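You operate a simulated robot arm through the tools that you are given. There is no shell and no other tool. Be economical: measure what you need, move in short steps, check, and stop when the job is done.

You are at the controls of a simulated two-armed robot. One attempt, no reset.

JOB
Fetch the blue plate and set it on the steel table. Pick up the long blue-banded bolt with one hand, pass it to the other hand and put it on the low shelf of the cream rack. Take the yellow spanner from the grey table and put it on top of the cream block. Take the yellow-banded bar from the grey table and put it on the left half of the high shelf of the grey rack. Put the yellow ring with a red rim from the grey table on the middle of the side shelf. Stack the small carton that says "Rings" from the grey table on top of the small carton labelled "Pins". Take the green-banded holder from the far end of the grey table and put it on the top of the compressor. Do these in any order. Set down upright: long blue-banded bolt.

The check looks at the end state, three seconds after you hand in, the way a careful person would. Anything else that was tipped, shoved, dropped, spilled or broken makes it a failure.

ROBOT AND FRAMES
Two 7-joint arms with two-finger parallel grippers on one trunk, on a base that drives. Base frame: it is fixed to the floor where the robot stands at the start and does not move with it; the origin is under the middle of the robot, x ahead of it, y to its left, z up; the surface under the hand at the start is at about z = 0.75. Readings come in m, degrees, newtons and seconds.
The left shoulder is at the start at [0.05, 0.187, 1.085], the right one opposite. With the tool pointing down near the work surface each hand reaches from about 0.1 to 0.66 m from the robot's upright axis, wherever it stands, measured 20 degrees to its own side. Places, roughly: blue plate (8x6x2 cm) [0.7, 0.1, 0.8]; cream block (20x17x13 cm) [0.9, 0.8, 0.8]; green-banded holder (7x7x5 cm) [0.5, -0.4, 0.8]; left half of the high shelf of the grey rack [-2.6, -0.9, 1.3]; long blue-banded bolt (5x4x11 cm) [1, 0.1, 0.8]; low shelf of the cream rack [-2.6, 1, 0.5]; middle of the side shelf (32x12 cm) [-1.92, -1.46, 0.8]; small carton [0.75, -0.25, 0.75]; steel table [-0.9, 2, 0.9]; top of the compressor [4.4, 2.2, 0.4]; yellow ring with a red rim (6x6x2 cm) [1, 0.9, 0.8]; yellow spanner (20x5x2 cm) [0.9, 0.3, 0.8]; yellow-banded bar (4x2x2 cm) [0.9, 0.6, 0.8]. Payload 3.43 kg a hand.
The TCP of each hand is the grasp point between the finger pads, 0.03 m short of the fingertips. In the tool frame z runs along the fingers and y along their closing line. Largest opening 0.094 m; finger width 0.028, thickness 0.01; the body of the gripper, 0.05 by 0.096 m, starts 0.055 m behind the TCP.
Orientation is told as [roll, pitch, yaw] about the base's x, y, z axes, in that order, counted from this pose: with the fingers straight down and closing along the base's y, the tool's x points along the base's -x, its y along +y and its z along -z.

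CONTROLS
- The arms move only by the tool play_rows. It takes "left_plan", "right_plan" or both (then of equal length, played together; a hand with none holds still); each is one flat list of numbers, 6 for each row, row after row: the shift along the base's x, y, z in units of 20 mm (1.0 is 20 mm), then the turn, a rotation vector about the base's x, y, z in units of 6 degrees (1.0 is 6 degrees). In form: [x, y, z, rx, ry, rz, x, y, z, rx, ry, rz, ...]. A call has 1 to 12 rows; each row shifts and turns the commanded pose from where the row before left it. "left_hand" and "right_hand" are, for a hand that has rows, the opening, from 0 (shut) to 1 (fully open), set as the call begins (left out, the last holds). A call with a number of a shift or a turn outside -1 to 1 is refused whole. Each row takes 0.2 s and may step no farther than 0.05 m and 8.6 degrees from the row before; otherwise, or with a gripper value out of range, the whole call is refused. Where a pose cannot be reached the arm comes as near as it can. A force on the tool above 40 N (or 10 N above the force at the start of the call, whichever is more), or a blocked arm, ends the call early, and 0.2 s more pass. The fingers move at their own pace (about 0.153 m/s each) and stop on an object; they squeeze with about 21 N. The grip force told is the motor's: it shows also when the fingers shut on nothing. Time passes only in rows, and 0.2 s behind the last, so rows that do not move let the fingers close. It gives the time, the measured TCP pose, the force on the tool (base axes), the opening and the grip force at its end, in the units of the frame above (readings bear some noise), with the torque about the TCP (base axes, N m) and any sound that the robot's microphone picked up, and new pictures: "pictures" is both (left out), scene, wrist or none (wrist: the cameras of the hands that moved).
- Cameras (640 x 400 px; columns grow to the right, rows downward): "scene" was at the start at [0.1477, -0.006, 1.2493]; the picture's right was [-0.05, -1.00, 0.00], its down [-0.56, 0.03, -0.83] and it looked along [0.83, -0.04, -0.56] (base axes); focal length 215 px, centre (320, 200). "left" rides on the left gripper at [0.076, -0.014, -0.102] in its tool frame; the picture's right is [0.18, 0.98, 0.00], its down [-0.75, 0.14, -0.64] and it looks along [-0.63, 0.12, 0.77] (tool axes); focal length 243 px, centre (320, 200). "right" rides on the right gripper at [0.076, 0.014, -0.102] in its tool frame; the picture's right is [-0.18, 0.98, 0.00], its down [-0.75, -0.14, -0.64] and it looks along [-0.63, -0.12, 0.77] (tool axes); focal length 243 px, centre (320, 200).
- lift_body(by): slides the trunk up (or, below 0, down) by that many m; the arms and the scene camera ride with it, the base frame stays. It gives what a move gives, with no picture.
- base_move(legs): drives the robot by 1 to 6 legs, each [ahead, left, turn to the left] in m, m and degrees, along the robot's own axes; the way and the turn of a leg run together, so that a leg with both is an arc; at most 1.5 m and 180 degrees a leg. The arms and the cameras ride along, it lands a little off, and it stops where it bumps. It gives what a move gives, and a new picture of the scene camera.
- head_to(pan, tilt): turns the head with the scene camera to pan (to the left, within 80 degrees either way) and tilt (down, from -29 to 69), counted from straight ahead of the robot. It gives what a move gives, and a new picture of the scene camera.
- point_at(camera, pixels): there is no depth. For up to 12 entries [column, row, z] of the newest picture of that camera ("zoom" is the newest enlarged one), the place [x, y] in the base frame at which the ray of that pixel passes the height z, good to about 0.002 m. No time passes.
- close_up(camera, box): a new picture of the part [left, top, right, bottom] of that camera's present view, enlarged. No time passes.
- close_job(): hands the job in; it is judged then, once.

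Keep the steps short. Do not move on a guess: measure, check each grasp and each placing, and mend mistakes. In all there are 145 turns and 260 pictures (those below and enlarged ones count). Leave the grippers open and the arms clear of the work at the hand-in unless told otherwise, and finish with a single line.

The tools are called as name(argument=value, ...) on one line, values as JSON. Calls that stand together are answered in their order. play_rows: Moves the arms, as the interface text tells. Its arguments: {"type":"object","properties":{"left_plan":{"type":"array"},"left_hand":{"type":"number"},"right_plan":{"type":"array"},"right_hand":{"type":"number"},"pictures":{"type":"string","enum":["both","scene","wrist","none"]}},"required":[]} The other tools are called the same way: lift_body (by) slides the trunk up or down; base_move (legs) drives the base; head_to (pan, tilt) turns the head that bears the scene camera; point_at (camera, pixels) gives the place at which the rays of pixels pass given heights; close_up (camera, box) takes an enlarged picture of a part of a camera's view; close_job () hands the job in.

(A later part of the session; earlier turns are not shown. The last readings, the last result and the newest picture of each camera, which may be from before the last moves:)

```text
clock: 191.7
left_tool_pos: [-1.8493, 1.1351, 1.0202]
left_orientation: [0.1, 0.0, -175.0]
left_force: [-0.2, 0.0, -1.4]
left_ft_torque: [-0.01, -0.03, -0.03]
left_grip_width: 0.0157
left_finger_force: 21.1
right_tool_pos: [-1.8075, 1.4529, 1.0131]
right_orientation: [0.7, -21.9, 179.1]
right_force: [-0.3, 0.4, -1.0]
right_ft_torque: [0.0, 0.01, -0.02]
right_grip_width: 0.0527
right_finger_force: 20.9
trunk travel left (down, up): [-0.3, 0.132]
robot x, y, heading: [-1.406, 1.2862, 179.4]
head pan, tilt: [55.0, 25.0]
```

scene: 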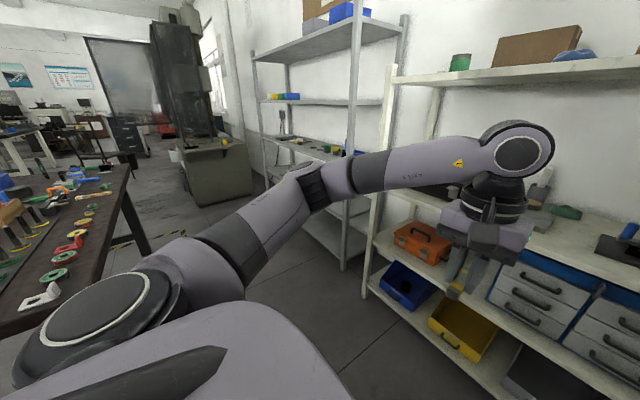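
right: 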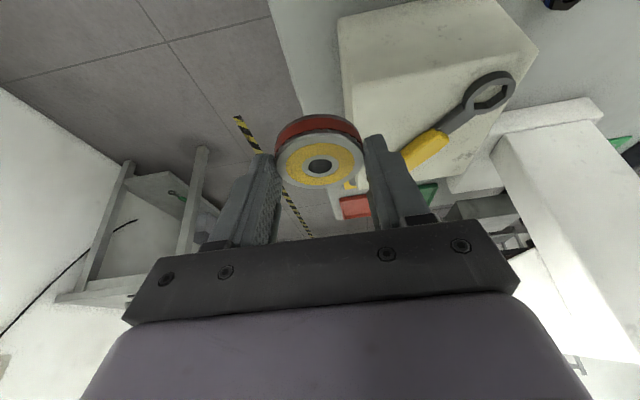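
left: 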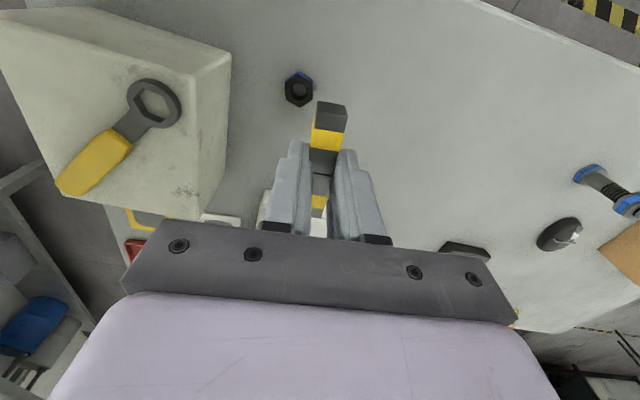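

The low shelf (z 0.5) is confirmed, its front edge at x≈-2.37. I move ahead 0.33 m then left along the racks.

base_move(legs=[[0.33, 0, 0], [0, 1.5, 0]])

head_to(pan=25, tilt=12)

```text
clock: 206.8
left_tool_pos: [-2.1782, -0.3751, 1.0206]
left_orientation: [0.0, -0.1, -174.0]
left_force: [-0.2, -0.3, -0.9]
left_ft_torque: [0.01, 0.01, -0.01]
left_grip_width: 0.0155
left_finger_force: 21.3
right_tool_pos: [-2.1434, -0.0569, 1.0126]
right_orientation: [0.7, -21.8, -179.9]
right_force: [-0.1, 0.8, -1.8]
right_ft_torque: [0.02, 0.01, -0.01]
right_grip_width: 0.052
right_finger_force: 20.6
trunk travel left (down, up): [-0.3, 0.132]
robot x, y, heading: [-1.7379, -0.2169, -179.4]
head pan, tilt: [55.0, 25.0]
```

scene: 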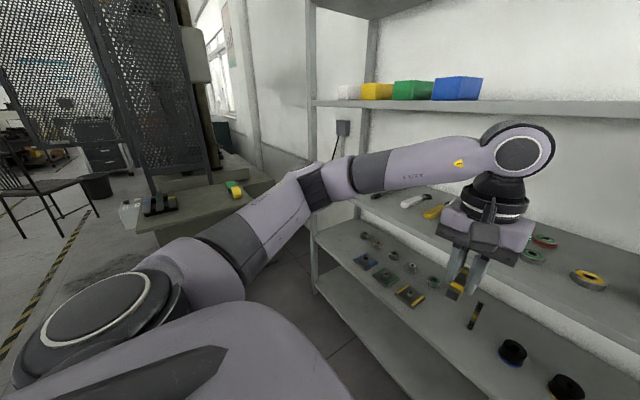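

```text
clock: 207.8
left_tool_pos: [-2.1782, -0.3752, 1.0201]
left_orientation: [0.1, -0.1, -174.0]
left_force: [0.2, 0.1, -1.7]
left_ft_torque: [-0.05, -0.02, 0.01]
left_grip_width: 0.0155
left_finger_force: 21.2
right_tool_pos: [-2.1434, -0.0568, 1.0136]
right_orientation: [0.7, -21.8, -179.9]
right_force: [0.6, 0.2, -2.6]
right_ft_torque: [-0.02, -0.02, -0.01]
right_grip_width: 0.0521
right_finger_force: 20.6
trunk travel left (down, up): [-0.3, 0.132]
robot x, y, heading: [-1.739, -0.22, -179.5]
head pan, tilt: [25.0, 12.0]
```

scene: 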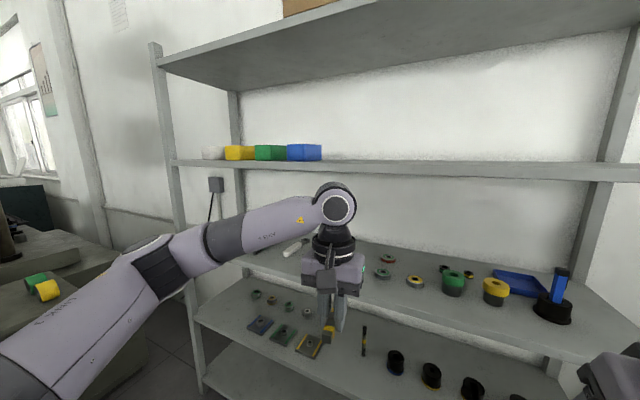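

I raise the trunk 0.13 m for the high shelf and look again.

lift_body(by=0.13)

head_to(pan=25, tilt=18)

```text
clock: 209.4
left_tool_pos: [-2.179, -0.3735, 1.1503]
left_orientation: [0.1, 0.0, -174.0]
left_force: [0.5, -0.4, -1.6]
left_ft_torque: [0.02, 0.0, -0.02]
left_grip_width: 0.0154
left_finger_force: 21.0
right_tool_pos: [-2.1436, -0.0567, 1.1441]
right_orientation: [0.6, -21.8, -179.8]
right_force: [0.0, -0.4, -1.4]
right_ft_torque: [-0.03, 0.0, 0.02]
right_grip_width: 0.0519
right_finger_force: 20.8
trunk travel left (down, up): [-0.43, 0.002]
robot x, y, heading: [-1.7328, -0.2117, -179.5]
head pan, tilt: [25.0, 12.0]
```

```text
clock: 210.0
left_tool_pos: [-2.1794, -0.375, 1.1491]
left_orientation: [0.1, -0.1, -174.1]
left_force: [0.1, 0.1, -0.7]
left_ft_torque: [-0.02, 0.01, -0.01]
left_grip_width: 0.0157
left_finger_force: 20.9
right_tool_pos: [-2.1431, -0.0562, 1.1434]
right_orientation: [0.6, -21.7, -179.9]
right_force: [0.3, 0.5, -1.0]
right_ft_torque: [-0.01, -0.04, 0.0]
right_grip_width: 0.0518
right_finger_force: 20.7
trunk travel left (down, up): [-0.43, 0.002]
robot x, y, heading: [-1.7367, -0.2182, -179.5]
head pan, tilt: [25.0, 18.0]
```

scene: 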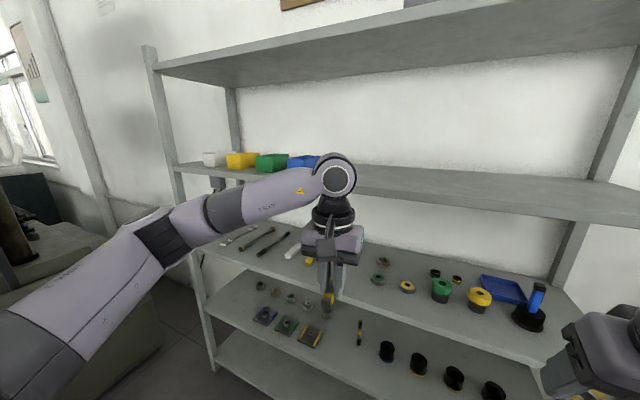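

I measure the high shelf's front edge at trial heights.

point_at(camera="scene", pixels=[[178, 172, 1.2], [178, 172, 1.25], [560, 210, 1.2], [560, 210, 1.25], [400, 190, 1.2], [400, 190, 1.25], [205, 165, 1.25], [318, 168, 1.25], [235, 163, 1.25], [590, 182, 1.25], [640, 214, 1.25]])

```text
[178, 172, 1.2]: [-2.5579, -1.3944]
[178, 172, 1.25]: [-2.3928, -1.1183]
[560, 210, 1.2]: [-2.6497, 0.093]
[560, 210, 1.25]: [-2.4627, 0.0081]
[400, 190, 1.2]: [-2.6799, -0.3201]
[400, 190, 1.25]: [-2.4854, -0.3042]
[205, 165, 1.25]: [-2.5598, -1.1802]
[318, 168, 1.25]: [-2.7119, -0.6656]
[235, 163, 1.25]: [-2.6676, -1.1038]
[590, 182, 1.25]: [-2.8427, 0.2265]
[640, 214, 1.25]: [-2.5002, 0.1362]
```

The high shelf is at z≈1.25, its front edge x≈-2.45, y from -1.12 to 0.2, with bins at the back left. I raise the left hand, retract the right one, then drive closer.

play_rows(left_plan=[0, 0, 1, 0, 0, 0, 0, 0, 1, 0, 0, 0, 0, 0, 1, 0, 0, 0, 0, 0, 1, 0, 0, 0, 0, 0, 1, 0, 0, 0, 0, 0, 1, 0, 0, 0, 0, 0, 1, 0, 0, 0, 0, 0, 1, 0, 0, 0, 0, 0, 1, 0, 0, 0, 0, 0, 1, 0, 0, 0, 0, 0, 1, 0, 0, 0, 0, 0, 1, 0, 0, 0], right_plan=[0.5, 0, 0, 0, 0, 0, 0.5, 0, 0, 0, 0, 0, 0.5, 0, 0, 0, 0, 0, 0.5, 0, 0, 0, 0, 0, 0.5, 0, 0, 0, 0, 0, 0.5, 0, 0, 0, 0, 0, 0.5, 0, 0, 0, 0, 0, 0.5, 0, 0, 0, 0, 0, 0.5, 0, 0, 0, 0, 0, 0.5, 0, 0, 0, 0, 0, 0, 0, 0, 0, 0, 0, 0, 0, 0, 0, 0, 0], pictures="none")

base_move(legs=[[0, 0.43, -0.5], [0.24, 0, 0]])

close_up(camera="left", box=[0, 0, 640, 400])

```text
clock: 212.6
left_tool_pos: [-2.1795, -0.3728, 1.3917]
left_orientation: [0.1, -0.1, -174.0]
left_force: [-0.5, 0.7, -1.6]
left_ft_torque: [-0.01, 0.01, -0.02]
left_grip_width: 0.0154
left_finger_force: 21.0
right_tool_pos: [-2.0425, -0.056, 1.1447]
right_orientation: [0.8, -21.9, -179.9]
right_force: [-0.5, 0.7, -2.3]
right_ft_torque: [0.0, 0.0, -0.04]
right_grip_width: 0.0522
right_finger_force: 21.2
trunk travel left (down, up): [-0.43, 0.002]
robot x, y, heading: [-1.7415, -0.2168, -179.4]
head pan, tilt: [25.0, 18.0]
```

```text
clock: 218.4
left_tool_pos: [-2.4163, -0.8077, 1.3918]
left_orientation: [0.1, -0.1, -174.3]
left_force: [1.2, 0.6, -1.2]
left_ft_torque: [-0.02, -0.03, -0.01]
left_grip_width: 0.0156
left_finger_force: 21.1
right_tool_pos: [-2.2778, -0.4908, 1.1428]
right_orientation: [0.7, -21.9, 179.7]
right_force: [0.5, -0.2, -1.7]
right_ft_torque: [-0.04, -0.01, -0.02]
right_grip_width: 0.0519
right_finger_force: 21.1
trunk travel left (down, up): [-0.43, 0.002]
robot x, y, heading: [-1.9755, -0.6525, -179.9]
head pan, tilt: [25.0, 18.0]
```

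scene: 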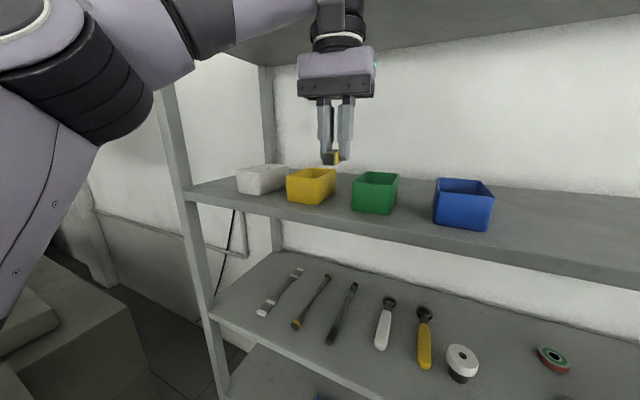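

```text
1.00 times, centred on (320, 200) of left (not enlarged: the box is as wide or as high as the picture)
```

zoom: 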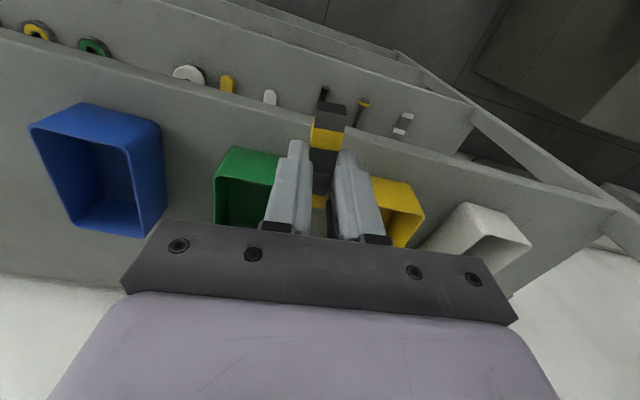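

I measure the gap between the green and blue bins and the shelf edge.

point_at(camera="scene", pixels=[[392, 214, 1.25], [434, 222, 1.25], [488, 231, 1.25], [352, 208, 1.25], [400, 231, 1.25], [410, 205, 1.25], [186, 192, 1.25], [336, 203, 1.25], [290, 200, 1.25]])

point_at(camera="left", pixels=[[130, 77, 1.25], [260, 117, 1.25], [215, 190, 1.25], [167, 190, 1.25], [215, 175, 1.28], [160, 125, 1.28], [610, 210, 1.25]])

```text
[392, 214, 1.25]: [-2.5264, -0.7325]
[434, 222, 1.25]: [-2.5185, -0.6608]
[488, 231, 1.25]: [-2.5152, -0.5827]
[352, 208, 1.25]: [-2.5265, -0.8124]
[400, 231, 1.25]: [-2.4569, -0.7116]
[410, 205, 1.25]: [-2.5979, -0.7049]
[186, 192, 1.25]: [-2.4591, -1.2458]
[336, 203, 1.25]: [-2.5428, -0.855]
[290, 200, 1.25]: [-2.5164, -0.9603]
```

```text
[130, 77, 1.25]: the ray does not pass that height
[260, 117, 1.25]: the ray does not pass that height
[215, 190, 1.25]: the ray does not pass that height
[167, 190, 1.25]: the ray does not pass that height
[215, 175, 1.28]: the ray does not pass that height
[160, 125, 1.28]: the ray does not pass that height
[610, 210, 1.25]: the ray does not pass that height
```

The gap is 7 cm wide, centred at y=-0.697, and the shelf edge is at x=-2.457. I move the bar above it and down to z 1.30.

play_rows(left_plan=[-0.7, 0.925, 0, 0, 0, -0.95, -0.7, 0.925, 0, 0, 0, 0, -0.7, 0.925, 0, 0, 0, 0, -0.7, 0.925, 0, 0, 0, 0, -0.7, 0.925, 0, 0, 0, 0, -0.7, 0.925, 0, 0, 0, 0, 0, 0, -0.9, 0, 0, 0, 0, 0, -0.9, 0, 0, 0, 0, 0, -0.9, 0, 0, 0, 0, 0, -0.9, 0, 0, 0, 0, 0, -0.7, 0, 0, 0], pictures="both")

```text
clock: 220.8
left_tool_pos: [-2.4595, -0.7153, 1.29]
left_orientation: [-0.7, -1.3, -179.8]
left_force: [5.9, -1.1, 9.8]
left_ft_torque: [-0.18, -0.34, 0.02]
left_grip_width: 0.0156
left_finger_force: 21.1
left hand out of reach, approached as far as the arm can: row 3, 4, 5, 6
right_tool_pos: [-2.2764, -0.4911, 1.144]
right_orientation: [0.7, -21.9, 179.8]
right_force: [-0.8, 0.2, -1.5]
right_ft_torque: [0.01, 0.01, -0.02]
right_grip_width: 0.0517
right_finger_force: 21.3
trunk travel left (down, up): [-0.43, 0.002]
robot x, y, heading: [-1.9713, -0.6492, -179.8]
head pan, tilt: [25.0, 18.0]
stopped in row 11 (left hand): the force on the tool passed its limit at 53 N (the readings are from after the stop); the commanded pose is now the measured one
```

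scene: 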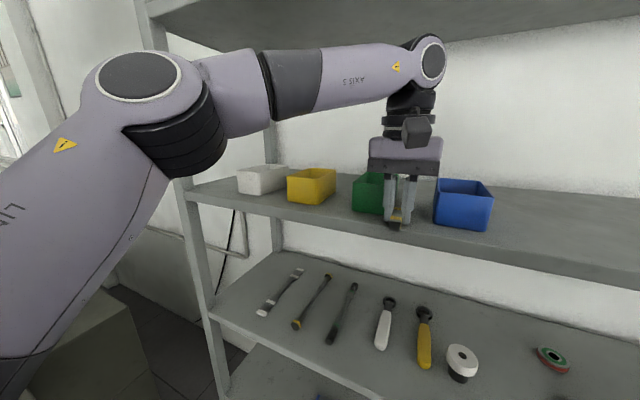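
left: 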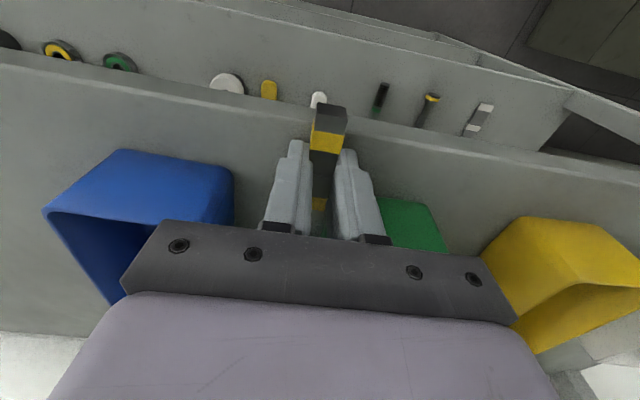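

Out of reach by a few cm: the bar touched at the very edge (shelf z≈1.257). I lift 6 cm, drive 4.5 cm ahead, then lower again.

play_rows(left_plan=[0, 0, 1, -0.12, -0.22, 0, 0, 0, 1, 0, 0, 0, 0, 0, 1, 0, 0, 0], pictures="none")

base_move(legs=[[0.048, -0.018, 0]])

play_rows(left_plan=[0, 0, -0.8, 0, 0, 0, 0, 0, -0.8, 0, 0, 0, 0, 0, -0.5, 0, 0, 0, 0, 0, -0.2, 0, 0, 0], pictures="both")

```text
clock: 221.6
left_tool_pos: [-2.4607, -0.7161, 1.3478]
left_orientation: [0.2, 0.1, -179.8]
left_force: [0.5, 0.1, -0.3]
left_ft_torque: [-0.02, 0.03, -0.02]
left_grip_width: 0.0153
left_finger_force: 21.0
right_tool_pos: [-2.2782, -0.4912, 1.1431]
right_orientation: [0.8, -21.9, 179.8]
right_force: [-0.2, 0.0, -2.0]
right_ft_torque: [-0.03, 0.02, 0.01]
right_grip_width: 0.0518
right_finger_force: 21.2
trunk travel left (down, up): [-0.43, 0.002]
robot x, y, heading: [-1.9724, -0.6519, -179.8]
head pan, tilt: [25.0, 18.0]
```

```text
clock: 222.5
left_tool_pos: [-2.5096, -0.6982, 1.3479]
left_orientation: [0.2, 0.1, -179.7]
left_force: [-1.2, 0.7, -1.6]
left_ft_torque: [0.01, 0.04, 0.0]
left_grip_width: 0.0155
left_finger_force: 21.1
right_tool_pos: [-2.3267, -0.4725, 1.1434]
right_orientation: [0.9, -21.7, 179.8]
right_force: [-0.5, -0.2, -1.4]
right_ft_torque: [-0.01, -0.03, 0.02]
right_grip_width: 0.0516
right_finger_force: 20.6
trunk travel left (down, up): [-0.43, 0.002]
robot x, y, heading: [-2.0176, -0.6363, -179.6]
head pan, tilt: [25.0, 18.0]
```

scene: 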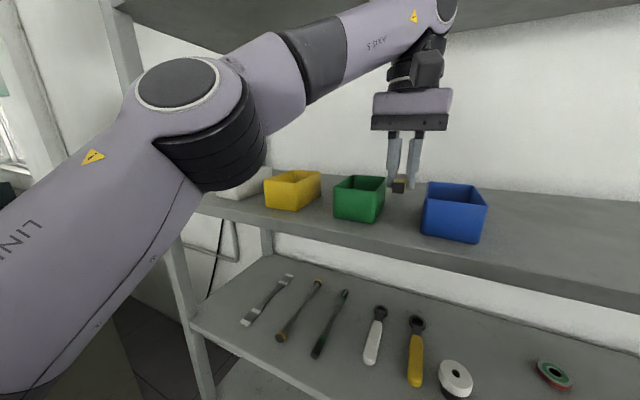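

```text
clock: 223.5
left_tool_pos: [-2.5079, -0.7003, 1.3025]
left_orientation: [0.2, 0.0, -179.7]
left_force: [0.4, -0.3, -1.3]
left_ft_torque: [0.0, 0.01, 0.01]
left_grip_width: 0.0159
left_finger_force: 20.8
right_tool_pos: [-2.3255, -0.4729, 1.1435]
right_orientation: [0.7, -21.8, 179.8]
right_force: [0.5, 0.1, -2.2]
right_ft_torque: [-0.03, -0.02, 0.02]
right_grip_width: 0.0518
right_finger_force: 21.3
trunk travel left (down, up): [-0.43, 0.002]
robot x, y, heading: [-2.0218, -0.6375, -179.9]
head pan, tilt: [25.0, 18.0]
```

scene: 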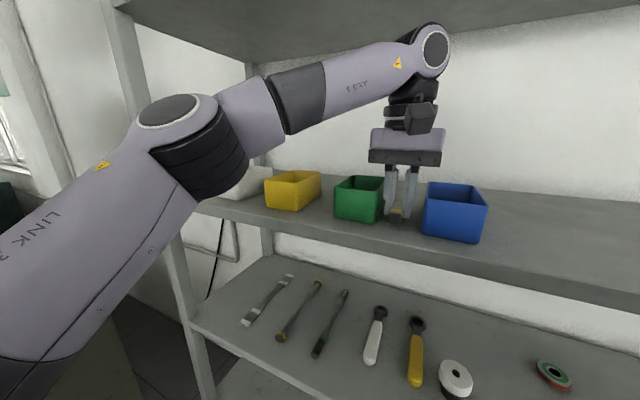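
left: 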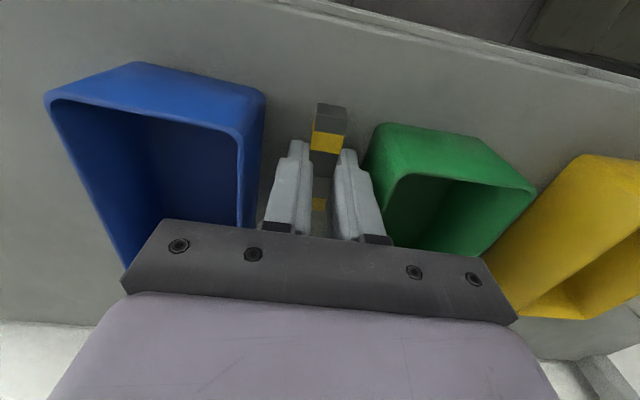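

Between the bins nicely. Lower to contact.

play_rows(left_plan=[0, 0.15, -0.2, 0, 0, 0, 0, 0, -0.15, 0, 0, 0, 0, 0, -0.15, 0, 0, 0, 0, 0, -0.15, 0, 0, 0, 0, 0, -0.12, 0, 0, 0], pictures="none")

play_rows(left_plan=[0, 0, 0, 0, 0, 0, 0, 0, 0, 0, 0, 0, 0, 0, 0.5, 0, 0, 0, 0, 0, 1, 0, 0, 0, 0, 0, 1, 0, 0, 0, 0, 0, 1, 0, 0, 0, 0, 0, 1, 0, 0, 0], left_hand=0.35, pictures="both")

```text
clock: 224.7
left_tool_pos: [-2.5088, -0.6969, 1.2897]
left_orientation: [0.0, -0.4, -179.6]
left_force: [-10.2, 0.8, 27.9]
left_ft_torque: [-0.08, 0.1, -0.22]
left_grip_width: 0.0157
left_finger_force: 21.1
right_tool_pos: [-2.3245, -0.473, 1.1442]
right_orientation: [0.8, -21.8, 179.8]
right_force: [0.6, -1.0, -1.1]
right_ft_torque: [-0.02, 0.0, -0.01]
right_grip_width: 0.0518
right_finger_force: 21.1
trunk travel left (down, up): [-0.43, 0.002]
robot x, y, heading: [-2.022, -0.6365, -179.6]
head pan, tilt: [25.0, 18.0]
```

```text
clock: 225.1
left_tool_pos: [-2.5073, -0.6934, 1.2902]
left_orientation: [-0.5, -0.5, -180.0]
left_force: [-0.9, 5.3, 9.2]
left_ft_torque: [-0.02, -0.09, 0.05]
left_grip_width: 0.0292
left_finger_force: 0.1
right_tool_pos: [-2.3245, -0.4732, 1.1448]
right_orientation: [0.7, -21.9, 179.8]
right_force: [0.0, -0.5, -1.7]
right_ft_torque: [0.02, -0.07, 0.01]
right_grip_width: 0.0518
right_finger_force: 20.8
trunk travel left (down, up): [-0.43, 0.002]
robot x, y, heading: [-2.021, -0.6389, -179.7]
head pan, tilt: [25.0, 18.0]
stopped in row 2 (left hand): the force on the tool passed its limit at 42 N (the readings are from after the stop); the commanded pose is now the measured one
```

scene: 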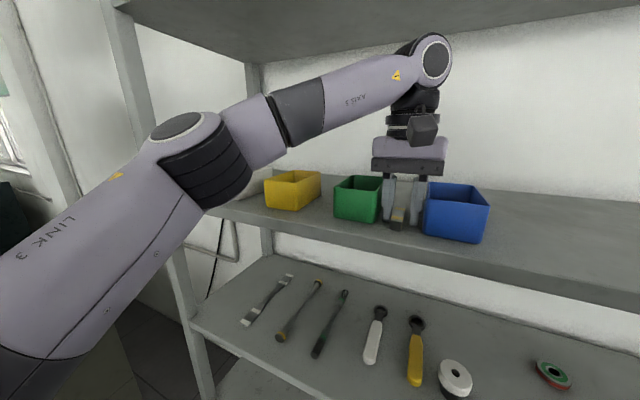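
left: 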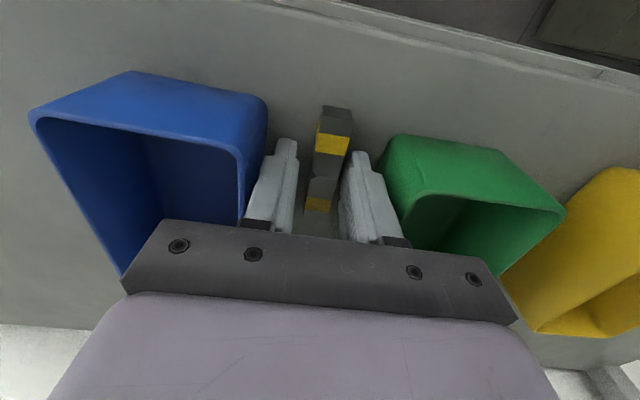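

Released. Lift straight up and back out.

play_rows(left_plan=[0, 0, 0.5, 0, 0, 0, 0, 0, 0.8, 0, 0, 0, 0, 0, 1, 0, 0, 0, 0, 0, 1, 0, 0, 0, 0, 0, 1, 0, 0, 0, 0, 0, 1, 0, 0, 0], pictures="both")

```text
clock: 226.5
left_tool_pos: [-2.5093, -0.6936, 1.3554]
left_orientation: [-0.3, -0.4, -179.9]
left_force: [0.7, -0.6, 0.6]
left_ft_torque: [-0.01, -0.02, 0.0]
left_grip_width: 0.0329
left_finger_force: 0.1
left hand out of reach, approached as far as the arm can: row 5, 6
right_tool_pos: [-2.326, -0.473, 1.1452]
right_orientation: [0.7, -21.9, 179.8]
right_force: [-0.2, -1.5, -1.6]
right_ft_torque: [0.03, 0.0, -0.02]
right_grip_width: 0.0517
right_finger_force: 20.9
trunk travel left (down, up): [-0.43, 0.002]
robot x, y, heading: [-2.02, -0.6372, -179.9]
head pan, tilt: [25.0, 18.0]
```

scene: 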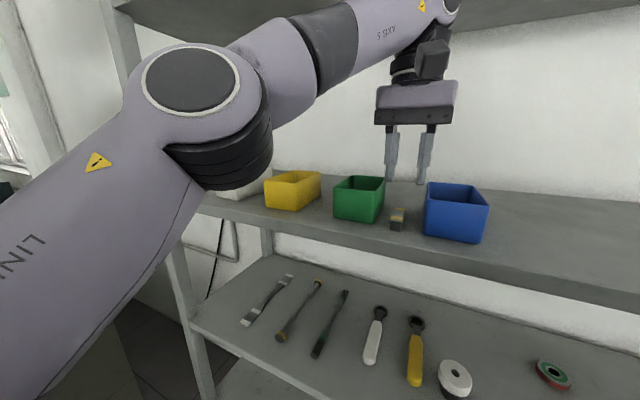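
left: 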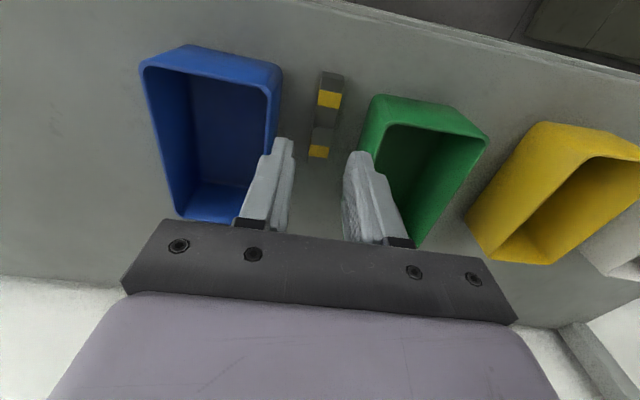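

The bar lies on the left half of the high shelf, and the bins are unmoved. I back out, restore trunk height and look left for the side shelf.

base_move(legs=[[-0.3, 0, 0]])

lift_body(by=-0.13)

head_to(pan=75, tilt=30)

```text
clock: 228.6
left_tool_pos: [-2.2087, -0.6921, 1.3552]
left_orientation: [-0.3, -0.5, 180.0]
left_force: [0.9, -0.4, 0.1]
left_ft_torque: [-0.04, 0.02, -0.01]
left_grip_width: 0.0329
left_finger_force: 0.0
right_tool_pos: [-2.0242, -0.4711, 1.1424]
right_orientation: [0.6, -21.8, 179.4]
right_force: [-0.3, -0.1, -1.4]
right_ft_torque: [-0.01, -0.04, 0.03]
right_grip_width: 0.0517
right_finger_force: 21.7
trunk travel left (down, up): [-0.43, 0.002]
robot x, y, heading: [-1.7181, -0.6341, 179.9]
head pan, tilt: [25.0, 18.0]
```

scene: 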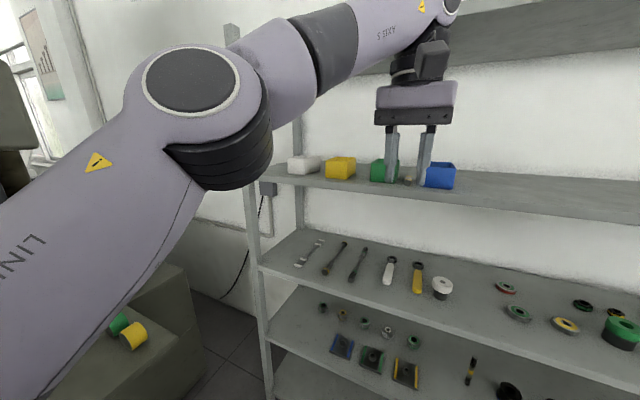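

```text
clock: 230.2
left_tool_pos: [-2.2096, -0.6922, 1.226]
left_orientation: [-0.3, -0.5, 179.8]
left_force: [0.9, -0.9, -0.4]
left_ft_torque: [0.0, 0.01, 0.0]
left_grip_width: 0.0329
left_finger_force: 0.0
right_tool_pos: [-2.0238, -0.4709, 1.0144]
right_orientation: [0.6, -21.9, 179.4]
right_force: [-0.1, 0.2, -0.8]
right_ft_torque: [-0.01, -0.02, -0.02]
right_grip_width: 0.0517
right_finger_force: 21.5
trunk travel left (down, up): [-0.3, 0.132]
robot x, y, heading: [-1.7192, -0.636, 179.5]
head pan, tilt: [25.0, 18.0]
```

```text
clock: 231.3
left_tool_pos: [-2.2098, -0.6907, 1.2249]
left_orientation: [-0.3, -0.5, 179.7]
left_force: [0.2, -0.2, 0.4]
left_ft_torque: [-0.01, 0.01, -0.01]
left_grip_width: 0.0329
left_finger_force: 0.1
right_tool_pos: [-2.0234, -0.4714, 1.0138]
right_orientation: [0.8, -21.8, 179.3]
right_force: [-0.2, 0.3, -2.0]
right_ft_torque: [0.01, -0.02, -0.03]
right_grip_width: 0.0516
right_finger_force: 21.9
trunk travel left (down, up): [-0.3, 0.132]
robot x, y, heading: [-1.721, -0.6344, 179.5]
head pan, tilt: [75.0, 30.0]
```

scene: 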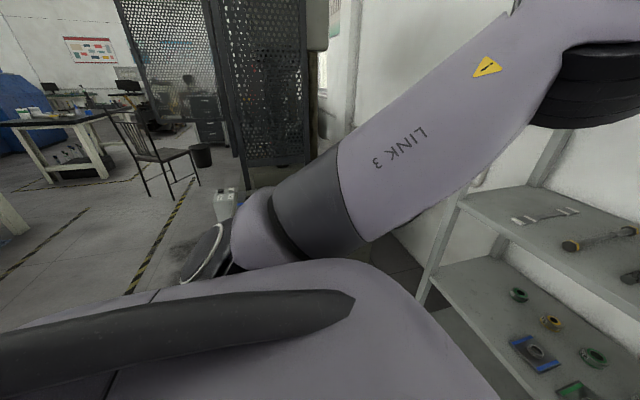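

The left arm hides the view. I turn left 90° to face -y and look.

base_move(legs=[[0, 0, 90]])

head_to(pan=-10, tilt=35)

```text
clock: 235.5
left_tool_pos: [-1.6741, -1.1247, 1.2258]
left_orientation: [-0.4, -0.6, -91.5]
left_force: [0.9, -0.6, -0.2]
left_ft_torque: [-0.01, 0.02, 0.0]
left_grip_width: 0.0333
left_finger_force: 0.1
right_tool_pos: [-1.8909, -0.9345, 1.0137]
right_orientation: [0.7, -21.8, -91.9]
right_force: [0.0, 0.3, -2.4]
right_ft_torque: [0.03, -0.03, -0.01]
right_grip_width: 0.0517
right_finger_force: 21.0
trunk travel left (down, up): [-0.3, 0.132]
robot x, y, heading: [-1.7193, -0.6331, -91.7]
head pan, tilt: [75.0, 30.0]
```

scene: 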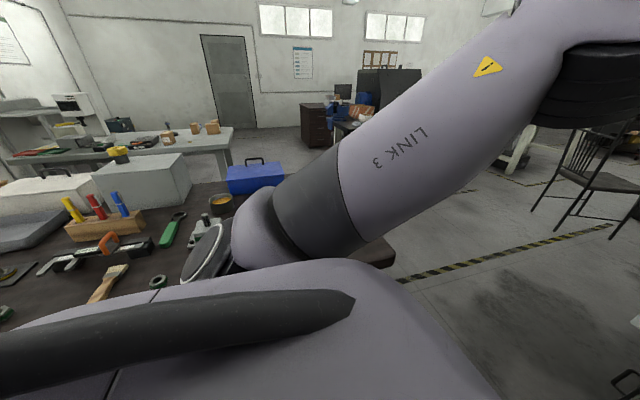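

```text
clock: 237.1
left_tool_pos: [-1.6748, -1.1244, 1.2253]
left_orientation: [-0.2, -0.5, -91.6]
left_force: [-0.2, 0.4, 0.2]
left_ft_torque: [0.03, 0.02, 0.0]
left_grip_width: 0.0331
left_finger_force: 0.1
right_tool_pos: [-1.8902, -0.9345, 1.0133]
right_orientation: [0.6, -21.8, -91.9]
right_force: [-0.3, 0.3, -1.4]
right_ft_torque: [0.03, 0.03, -0.02]
right_grip_width: 0.0517
right_finger_force: 21.0
trunk travel left (down, up): [-0.3, 0.132]
robot x, y, heading: [-1.7215, -0.6322, -91.5]
head pan, tilt: [-10.0, 35.0]
```

scene: 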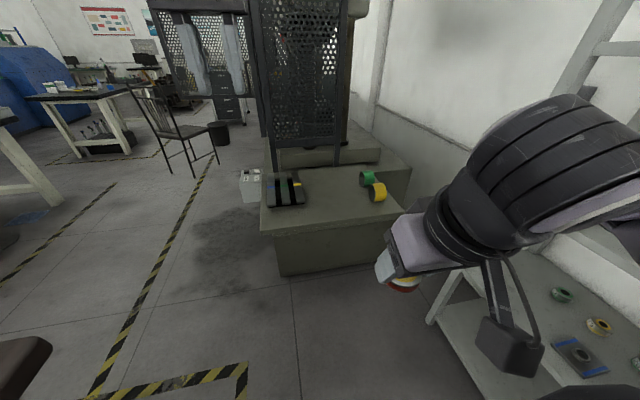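

The machine step with a black tool on the left and rings on the right is the side shelf. I measure it.

point_at(camera="scene", pixels=[[265, 232, 0.8], [395, 215, 0.8], [335, 222, 0.8], [335, 165, 0.8], [335, 195, 0.8], [305, 203, 0.8], [370, 200, 0.8], [275, 170, 0.8], [410, 168, 0.8], [340, 265, 0.5]])

close_up(camera="scene", box=[240, 130, 432, 250])

```text
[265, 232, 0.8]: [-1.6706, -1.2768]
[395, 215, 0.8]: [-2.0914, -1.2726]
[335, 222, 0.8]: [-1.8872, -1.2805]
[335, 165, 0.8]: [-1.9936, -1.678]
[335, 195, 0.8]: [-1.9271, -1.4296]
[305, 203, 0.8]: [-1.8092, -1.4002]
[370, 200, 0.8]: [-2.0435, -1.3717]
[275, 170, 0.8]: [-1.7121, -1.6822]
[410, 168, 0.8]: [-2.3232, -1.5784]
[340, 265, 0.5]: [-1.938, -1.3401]
```

```text
3.33 times, centred on (336, 190) of scene
```

zoom: 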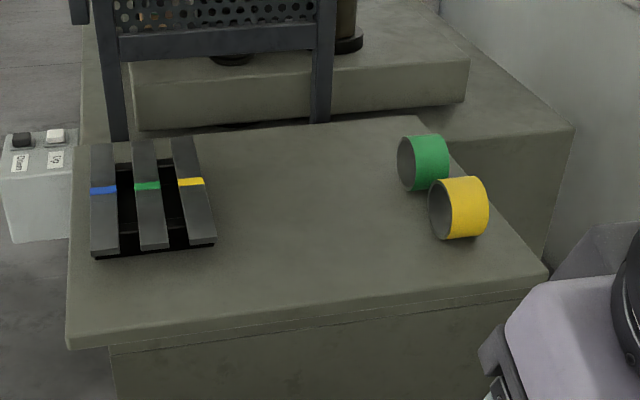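

The middle (-1.92, -1.46) is free. I drive to about (-1.75, -0.94), then bring the ring over the middle while retracting the left hand.

base_move(legs=[[0.2, -0.025, 1.5]])

play_rows(left_plan=[0, 0.5, 0, 0, 0, 0, 0, 0.5, 0, 0, 0, 0, 0, 0.5, 0, 0, 0, 0, 0, 0.5, 0, 0, 0, 0, 0, 0.5, 0, 0, 0, 0, 0, 0.5, 0, 0, 0, 0, 0, 0.5, 0, 0, 0, 0, 0, 0.5, 0, 0, 0, 0, 0, 0.5, 0, 0, 0, 0, 0, 0.5, 0, 0, 0, 0], right_plan=[0, -1, -0.2, 0, 0, 0, 0, -1, -0.2, 0, 0, 0, 0, -1, -0.2, 0, 0, 0, 0, -1, -0.2, 0, 0, 0, 0, -1, -0.5, 0, 0, 0, 0, -1, -0.5, 0, 0, 0, 0, -1, -0.5, 0, 0, 0, 0, -1, -0.5, 0, 0, 0, 0, -1, -0.5, 0, 0, 0, 0, -1, -0.5, 0, 0, 0], pictures="both")

```text
clock: 238.7
left_tool_pos: [-1.6895, -1.3197, 1.2252]
left_orientation: [-0.3, -0.4, -90.0]
left_force: [-0.1, -0.3, -0.3]
left_ft_torque: [0.02, -0.06, 0.01]
left_grip_width: 0.0329
left_finger_force: 0.0
right_tool_pos: [-1.9105, -1.1353, 1.0142]
right_orientation: [0.7, -21.8, -90.4]
right_force: [0.4, -0.3, -1.1]
right_ft_torque: [0.02, 0.01, -0.02]
right_grip_width: 0.0519
right_finger_force: 21.4
trunk travel left (down, up): [-0.3, 0.132]
robot x, y, heading: [-1.7487, -0.8342, -90.0]
head pan, tilt: [-10.0, 35.0]
```

scene: 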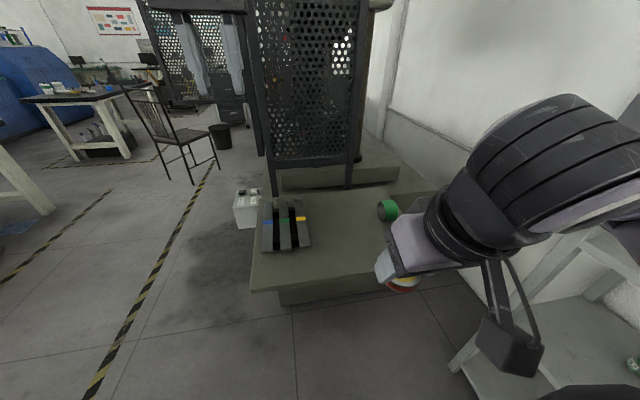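

```text
clock: 240.9
left_tool_pos: [-1.6906, -1.2201, 1.2241]
left_orientation: [-0.3, -0.5, -90.0]
left_force: [0.2, 0.3, -0.6]
left_ft_torque: [0.01, 0.0, -0.04]
left_grip_width: 0.0327
left_finger_force: 0.0
right_tool_pos: [-1.9091, -1.3357, 0.9355]
right_orientation: [0.7, -21.7, -90.5]
right_force: [-0.4, 1.1, -1.9]
right_ft_torque: [-0.01, 0.02, 0.01]
right_grip_width: 0.0518
right_finger_force: 21.6
trunk travel left (down, up): [-0.3, 0.132]
robot x, y, heading: [-1.7507, -0.8312, -90.4]
head pan, tilt: [-10.0, 35.0]
```

scene: 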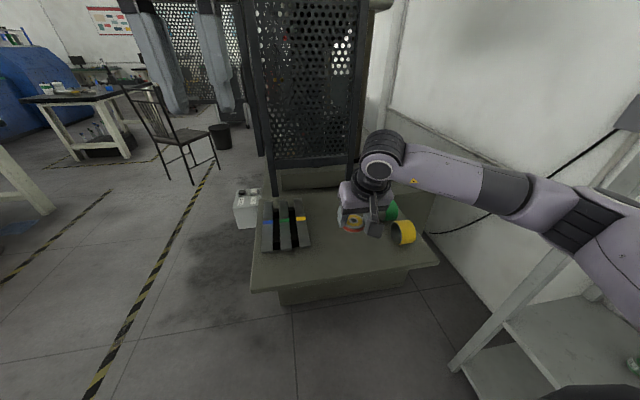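
right: 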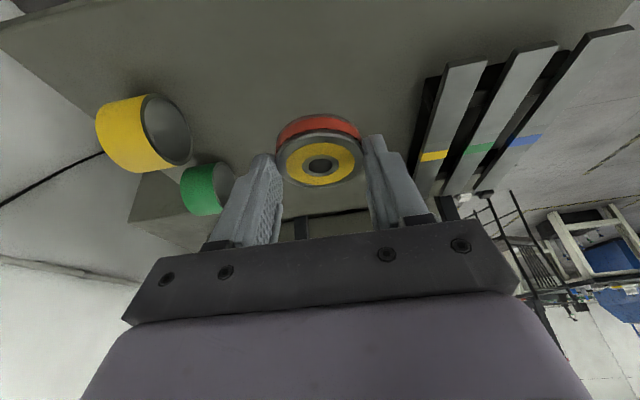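
left: 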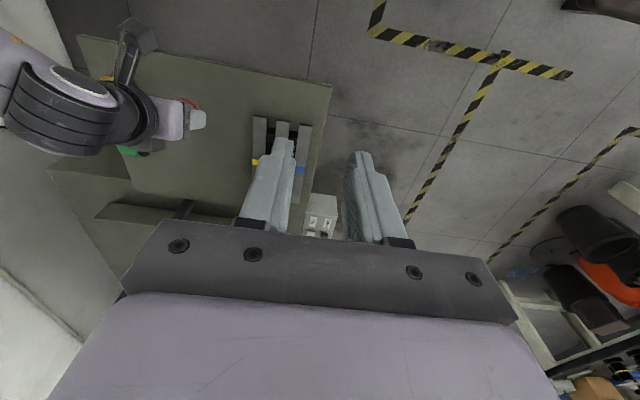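

I drive 10 cm ahead so the ring is over the middle, then lower to contact.

base_move(legs=[[0.105, 0, 0.3]])

play_rows(right_plan=[-0.3, 0, -0.8, 0, 0, 0, 0, 0, -0.9, 0, 0, 0, 0, 0, -0.9, 0, 0, 0, 0, 0, -0.9, 0, 0, 0, 0, 0, -0.6, 0, 0, 0, 0, 0, -0.2, 0, 0, 0, 0, 0, -0.2, 0, 0, 0, 0, 0, -0.2, 0, 0, 0, 0, 0, -0.2, 0, 0, 0, 0, 0, -0.2, 0, 0, 0, 0, 0, -0.2, 0, 0, 0, 0, 0, -0.2, 0, 0, 0], pictures="both")

```text
clock: 242.1
left_tool_pos: [-1.6888, -1.3222, 1.2242]
left_orientation: [-0.3, -0.4, -89.8]
left_force: [0.8, 0.1, -0.4]
left_ft_torque: [-0.01, 0.01, 0.01]
left_grip_width: 0.0329
left_finger_force: 0.1
right_tool_pos: [-1.9075, -1.4388, 0.9363]
right_orientation: [0.7, -21.8, -90.2]
right_force: [-0.6, 0.4, -2.2]
right_ft_torque: [0.02, -0.02, 0.0]
right_grip_width: 0.0517
right_finger_force: 21.6
trunk travel left (down, up): [-0.3, 0.132]
robot x, y, heading: [-1.7496, -0.935, -89.8]
head pan, tilt: [-10.0, 35.0]
```

scene: 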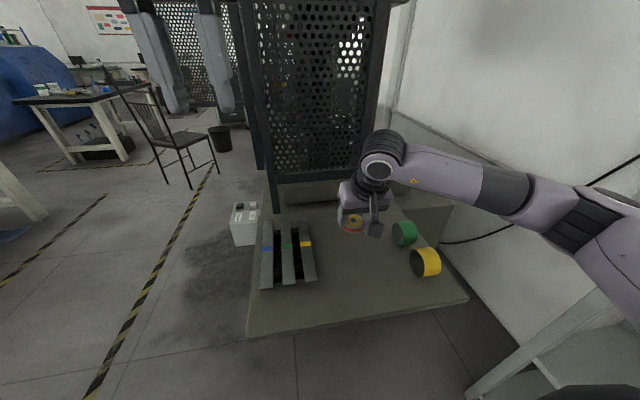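

```text
clock: 244.7
left_tool_pos: [-1.6872, -1.3172, 1.2267]
left_orientation: [-0.3, -0.7, -89.8]
left_force: [0.3, 1.4, -0.7]
left_ft_torque: [-0.01, 0.0, -0.04]
left_grip_width: 0.0329
left_finger_force: 0.1
right_tool_pos: [-1.9126, -1.4381, 0.8334]
right_orientation: [1.0, -22.6, -90.4]
right_force: [-4.8, 7.8, 38.9]
right_ft_torque: [0.53, 0.95, -0.25]
right_grip_width: 0.0516
right_finger_force: 21.3
trunk travel left (down, up): [-0.3, 0.132]
robot x, y, heading: [-1.746, -0.9314, -90.1]
head pan, tilt: [-10.0, 35.0]
```

scene: 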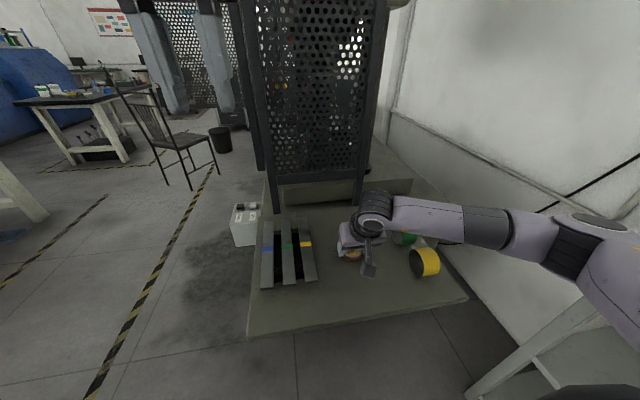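
right: 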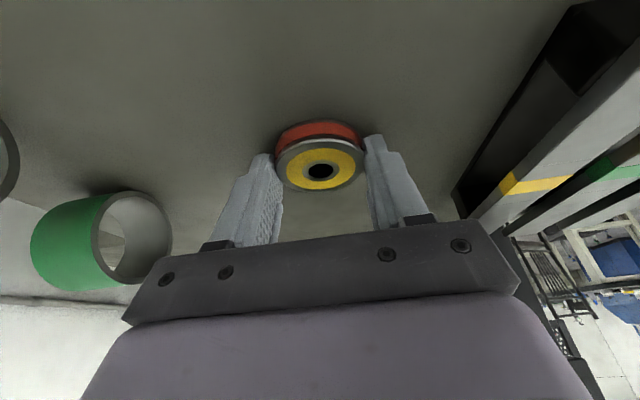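

Ring is on the shelf. Ease, open partly and rise.

play_rows(right_plan=[0, 0, 0.12, 0, 0, 0, 0, 0, 0, 0, 0, 0, 0, 0, 0, 0, 0, 0], right_hand=0.8, pictures="none")

play_rows(right_plan=[0, 0.1, 0.4, 0, 0, 0, 0, 0.2, 0.8, 0, 0, 0, 0, 0.4, 1, 0, 0, 0, 0, 0.4, 1, 0, 0, 0, 0, 0.4, 1, 0, 0, 0, 0, 0.4, 1, 0, 0, 0, 0, 0.4, 1, 0, 0, 0, 0, 0.4, 1, 0, 0, 0, 0, 0.4, 1, 0, 0, 0, 0, 0.4, 1, 0, 0, 0], pictures="both")

```text
clock: 245.4
left_tool_pos: [-1.6863, -1.3185, 1.2246]
left_orientation: [-0.3, -0.7, -89.8]
left_force: [0.5, -0.8, 0.3]
left_ft_torque: [0.03, -0.05, 0.02]
left_grip_width: 0.033
left_finger_force: 0.0
right_tool_pos: [-1.9088, -1.4384, 0.8346]
right_orientation: [1.2, -22.3, -90.0]
right_force: [21.9, 0.4, 25.5]
right_ft_torque: [0.07, 0.17, -0.07]
right_grip_width: 0.0627
right_finger_force: 0.1
trunk travel left (down, up): [-0.3, 0.132]
robot x, y, heading: [-1.7474, -0.9303, -89.9]
head pan, tilt: [-10.0, 35.0]
```

```text
clock: 247.7
left_tool_pos: [-1.6883, -1.3209, 1.2238]
left_orientation: [-0.4, -0.5, -89.9]
left_force: [0.1, 0.6, 0.4]
left_ft_torque: [0.04, -0.04, 0.01]
left_grip_width: 0.033
left_finger_force: 0.1
right_tool_pos: [-1.9117, -1.3675, 1.0121]
right_orientation: [0.7, -21.8, -90.2]
right_force: [0.1, 0.5, 0.1]
right_ft_torque: [0.0, 0.04, 0.02]
right_grip_width: 0.0754
right_finger_force: 0.0
trunk travel left (down, up): [-0.3, 0.132]
robot x, y, heading: [-1.7488, -0.9309, -89.4]
head pan, tilt: [-10.0, 35.0]
```

scene: 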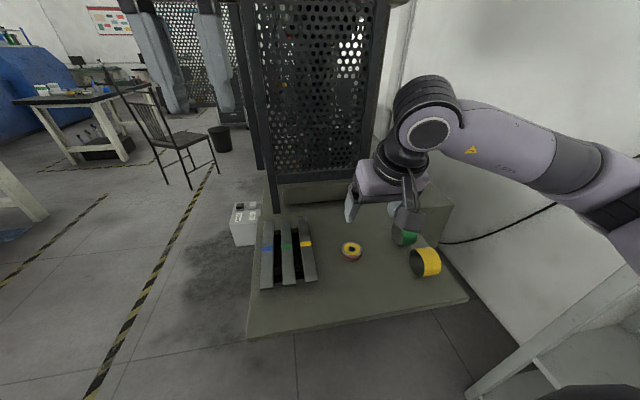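
right: 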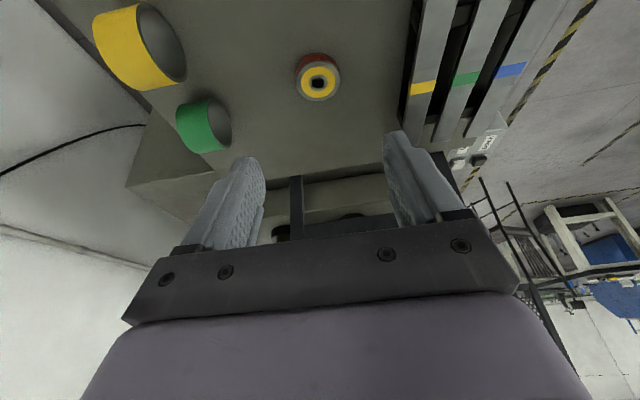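

The ring is on the middle of the shelf. Now back the way I came, then down the front aisle toward the carton end of the grey table, keeping my heading at -90°.

base_move(legs=[[-1.5, 0, -0.6], [-0.66, 0, 0], [0, 1.5, 0], [0, 0.13, 0]])

```text
clock: 272.9
left_tool_pos: [-0.015, 0.7954, 1.2257]
left_orientation: [-0.3, -0.6, -90.8]
left_force: [0.9, -0.8, 0.3]
left_ft_torque: [-0.01, -0.02, -0.02]
left_grip_width: 0.0327
left_finger_force: 0.0
right_tool_pos: [-0.2394, 0.7517, 1.0117]
right_orientation: [0.7, -21.8, -91.1]
right_force: [-0.1, 0.7, 1.1]
right_ft_torque: [-0.01, 0.01, -0.03]
right_grip_width: 0.0752
right_finger_force: 0.0
trunk travel left (down, up): [-0.3, 0.132]
robot x, y, heading: [-0.0692, 1.1837, -90.7]
head pan, tilt: [-10.0, 35.0]
```

scene: 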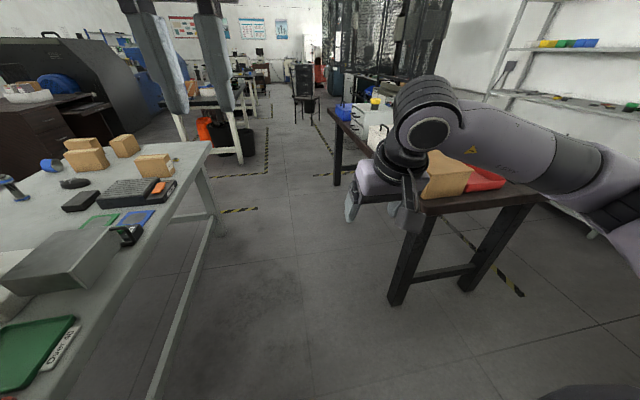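

Aisle is clear. I continue ahead to y≈-1.0, shift to x≈0.88 and turn to face the cartons.

base_move(legs=[[1.5, -0.03, 0.7], [0.7, 0, 0], [0, 0.98, 0], [0, 0, 180]])

head_to(pan=0, tilt=42)

```text
refused: leg 1 is longer than a leg can be; nothing moved
```

```text
clock: 273.6
left_tool_pos: [-0.0146, 0.7954, 1.2258]
left_orientation: [-0.3, -0.5, -90.8]
left_force: [0.9, 0.4, 0.9]
left_ft_torque: [0.0, 0.0, 0.0]
left_grip_width: 0.0329
left_finger_force: 0.2
right_tool_pos: [-0.2389, 0.7519, 1.0114]
right_orientation: [0.7, -21.9, -91.2]
right_force: [0.1, 0.7, 0.7]
right_ft_torque: [-0.02, 0.01, -0.01]
right_grip_width: 0.0751
right_finger_force: 0.0
trunk travel left (down, up): [-0.3, 0.132]
robot x, y, heading: [-0.0686, 1.182, -90.3]
head pan, tilt: [0.0, 42.0]
```

scene: 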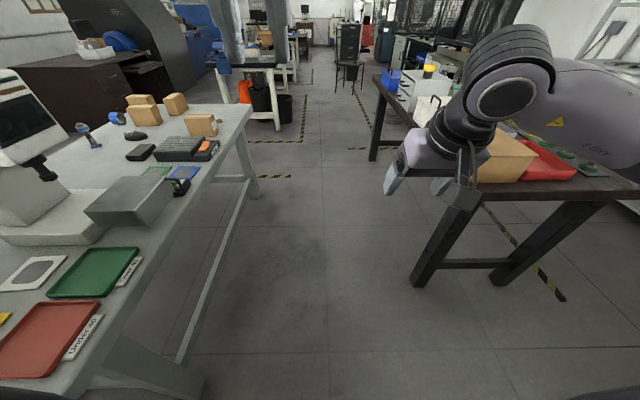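

The first leg was just over the limit. I resend it slightly shorter.

base_move(legs=[[1.45, -0.03, 0.4], [0.74, 0, 0], [0, 0.98, 0], [0, 0, 180]])

```text
clock: 300.1
left_tool_pos: [0.7703, -0.6386, 1.225]
left_orientation: [-0.3, -0.5, 89.1]
left_force: [-1.0, -0.2, -0.1]
left_ft_torque: [-0.04, 0.01, -0.01]
left_grip_width: 0.0328
left_finger_force: 0.0
right_tool_pos: [0.9949, -0.5963, 1.0123]
right_orientation: [0.7, -21.8, 88.7]
right_force: [0.6, 0.4, -0.1]
right_ft_torque: [0.02, -0.05, -0.03]
right_grip_width: 0.0753
right_finger_force: 0.0
trunk travel left (down, up): [-0.3, 0.132]
robot x, y, heading: [0.8207, -1.0283, 89.2]
head pan, tilt: [0.0, 42.0]
```

scene: 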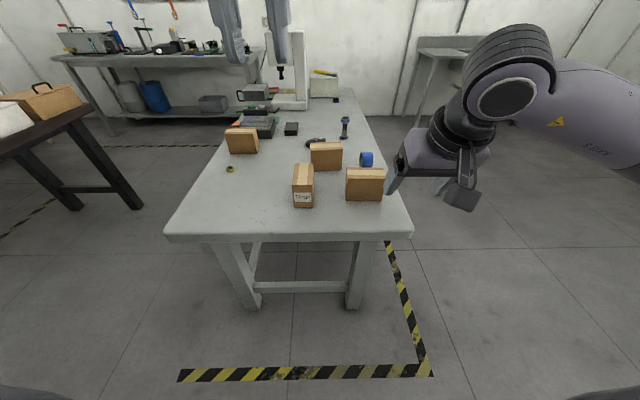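

The carton's label faces me. I enlarge it and measure.

close_up(camera="scene", box=[270, 130, 398, 210])

point_at(camera="scene", pixels=[[294, 207, 0.75], [313, 207, 0.75], [294, 186, 0.84], [313, 186, 0.84], [297, 164, 0.84], [314, 163, 0.84], [347, 199, 0.75], [383, 200, 0.75], [347, 178, 0.84], [384, 179, 0.84], [348, 168, 0.84], [300, 235, 0.75]])

```text
5.00 times, centred on (334, 170) of scene
```

zoom: 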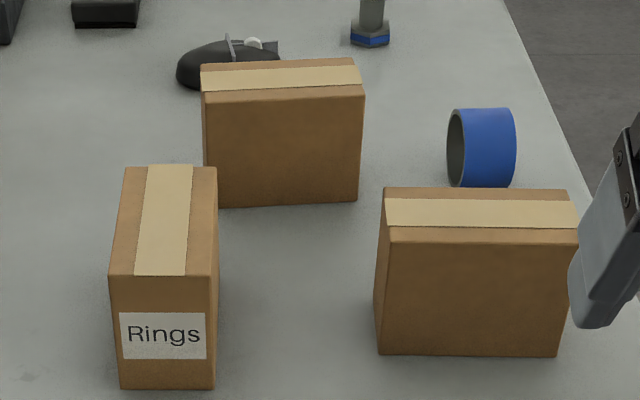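

```text
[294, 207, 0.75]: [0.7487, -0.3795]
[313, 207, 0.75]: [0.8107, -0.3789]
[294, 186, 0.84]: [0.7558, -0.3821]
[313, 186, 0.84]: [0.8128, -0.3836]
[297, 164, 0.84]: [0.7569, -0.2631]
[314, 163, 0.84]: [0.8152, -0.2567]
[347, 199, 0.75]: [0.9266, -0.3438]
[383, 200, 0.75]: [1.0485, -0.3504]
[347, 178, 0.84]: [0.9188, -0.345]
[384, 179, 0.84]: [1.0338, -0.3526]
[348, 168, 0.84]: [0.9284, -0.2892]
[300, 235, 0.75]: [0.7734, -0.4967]
```

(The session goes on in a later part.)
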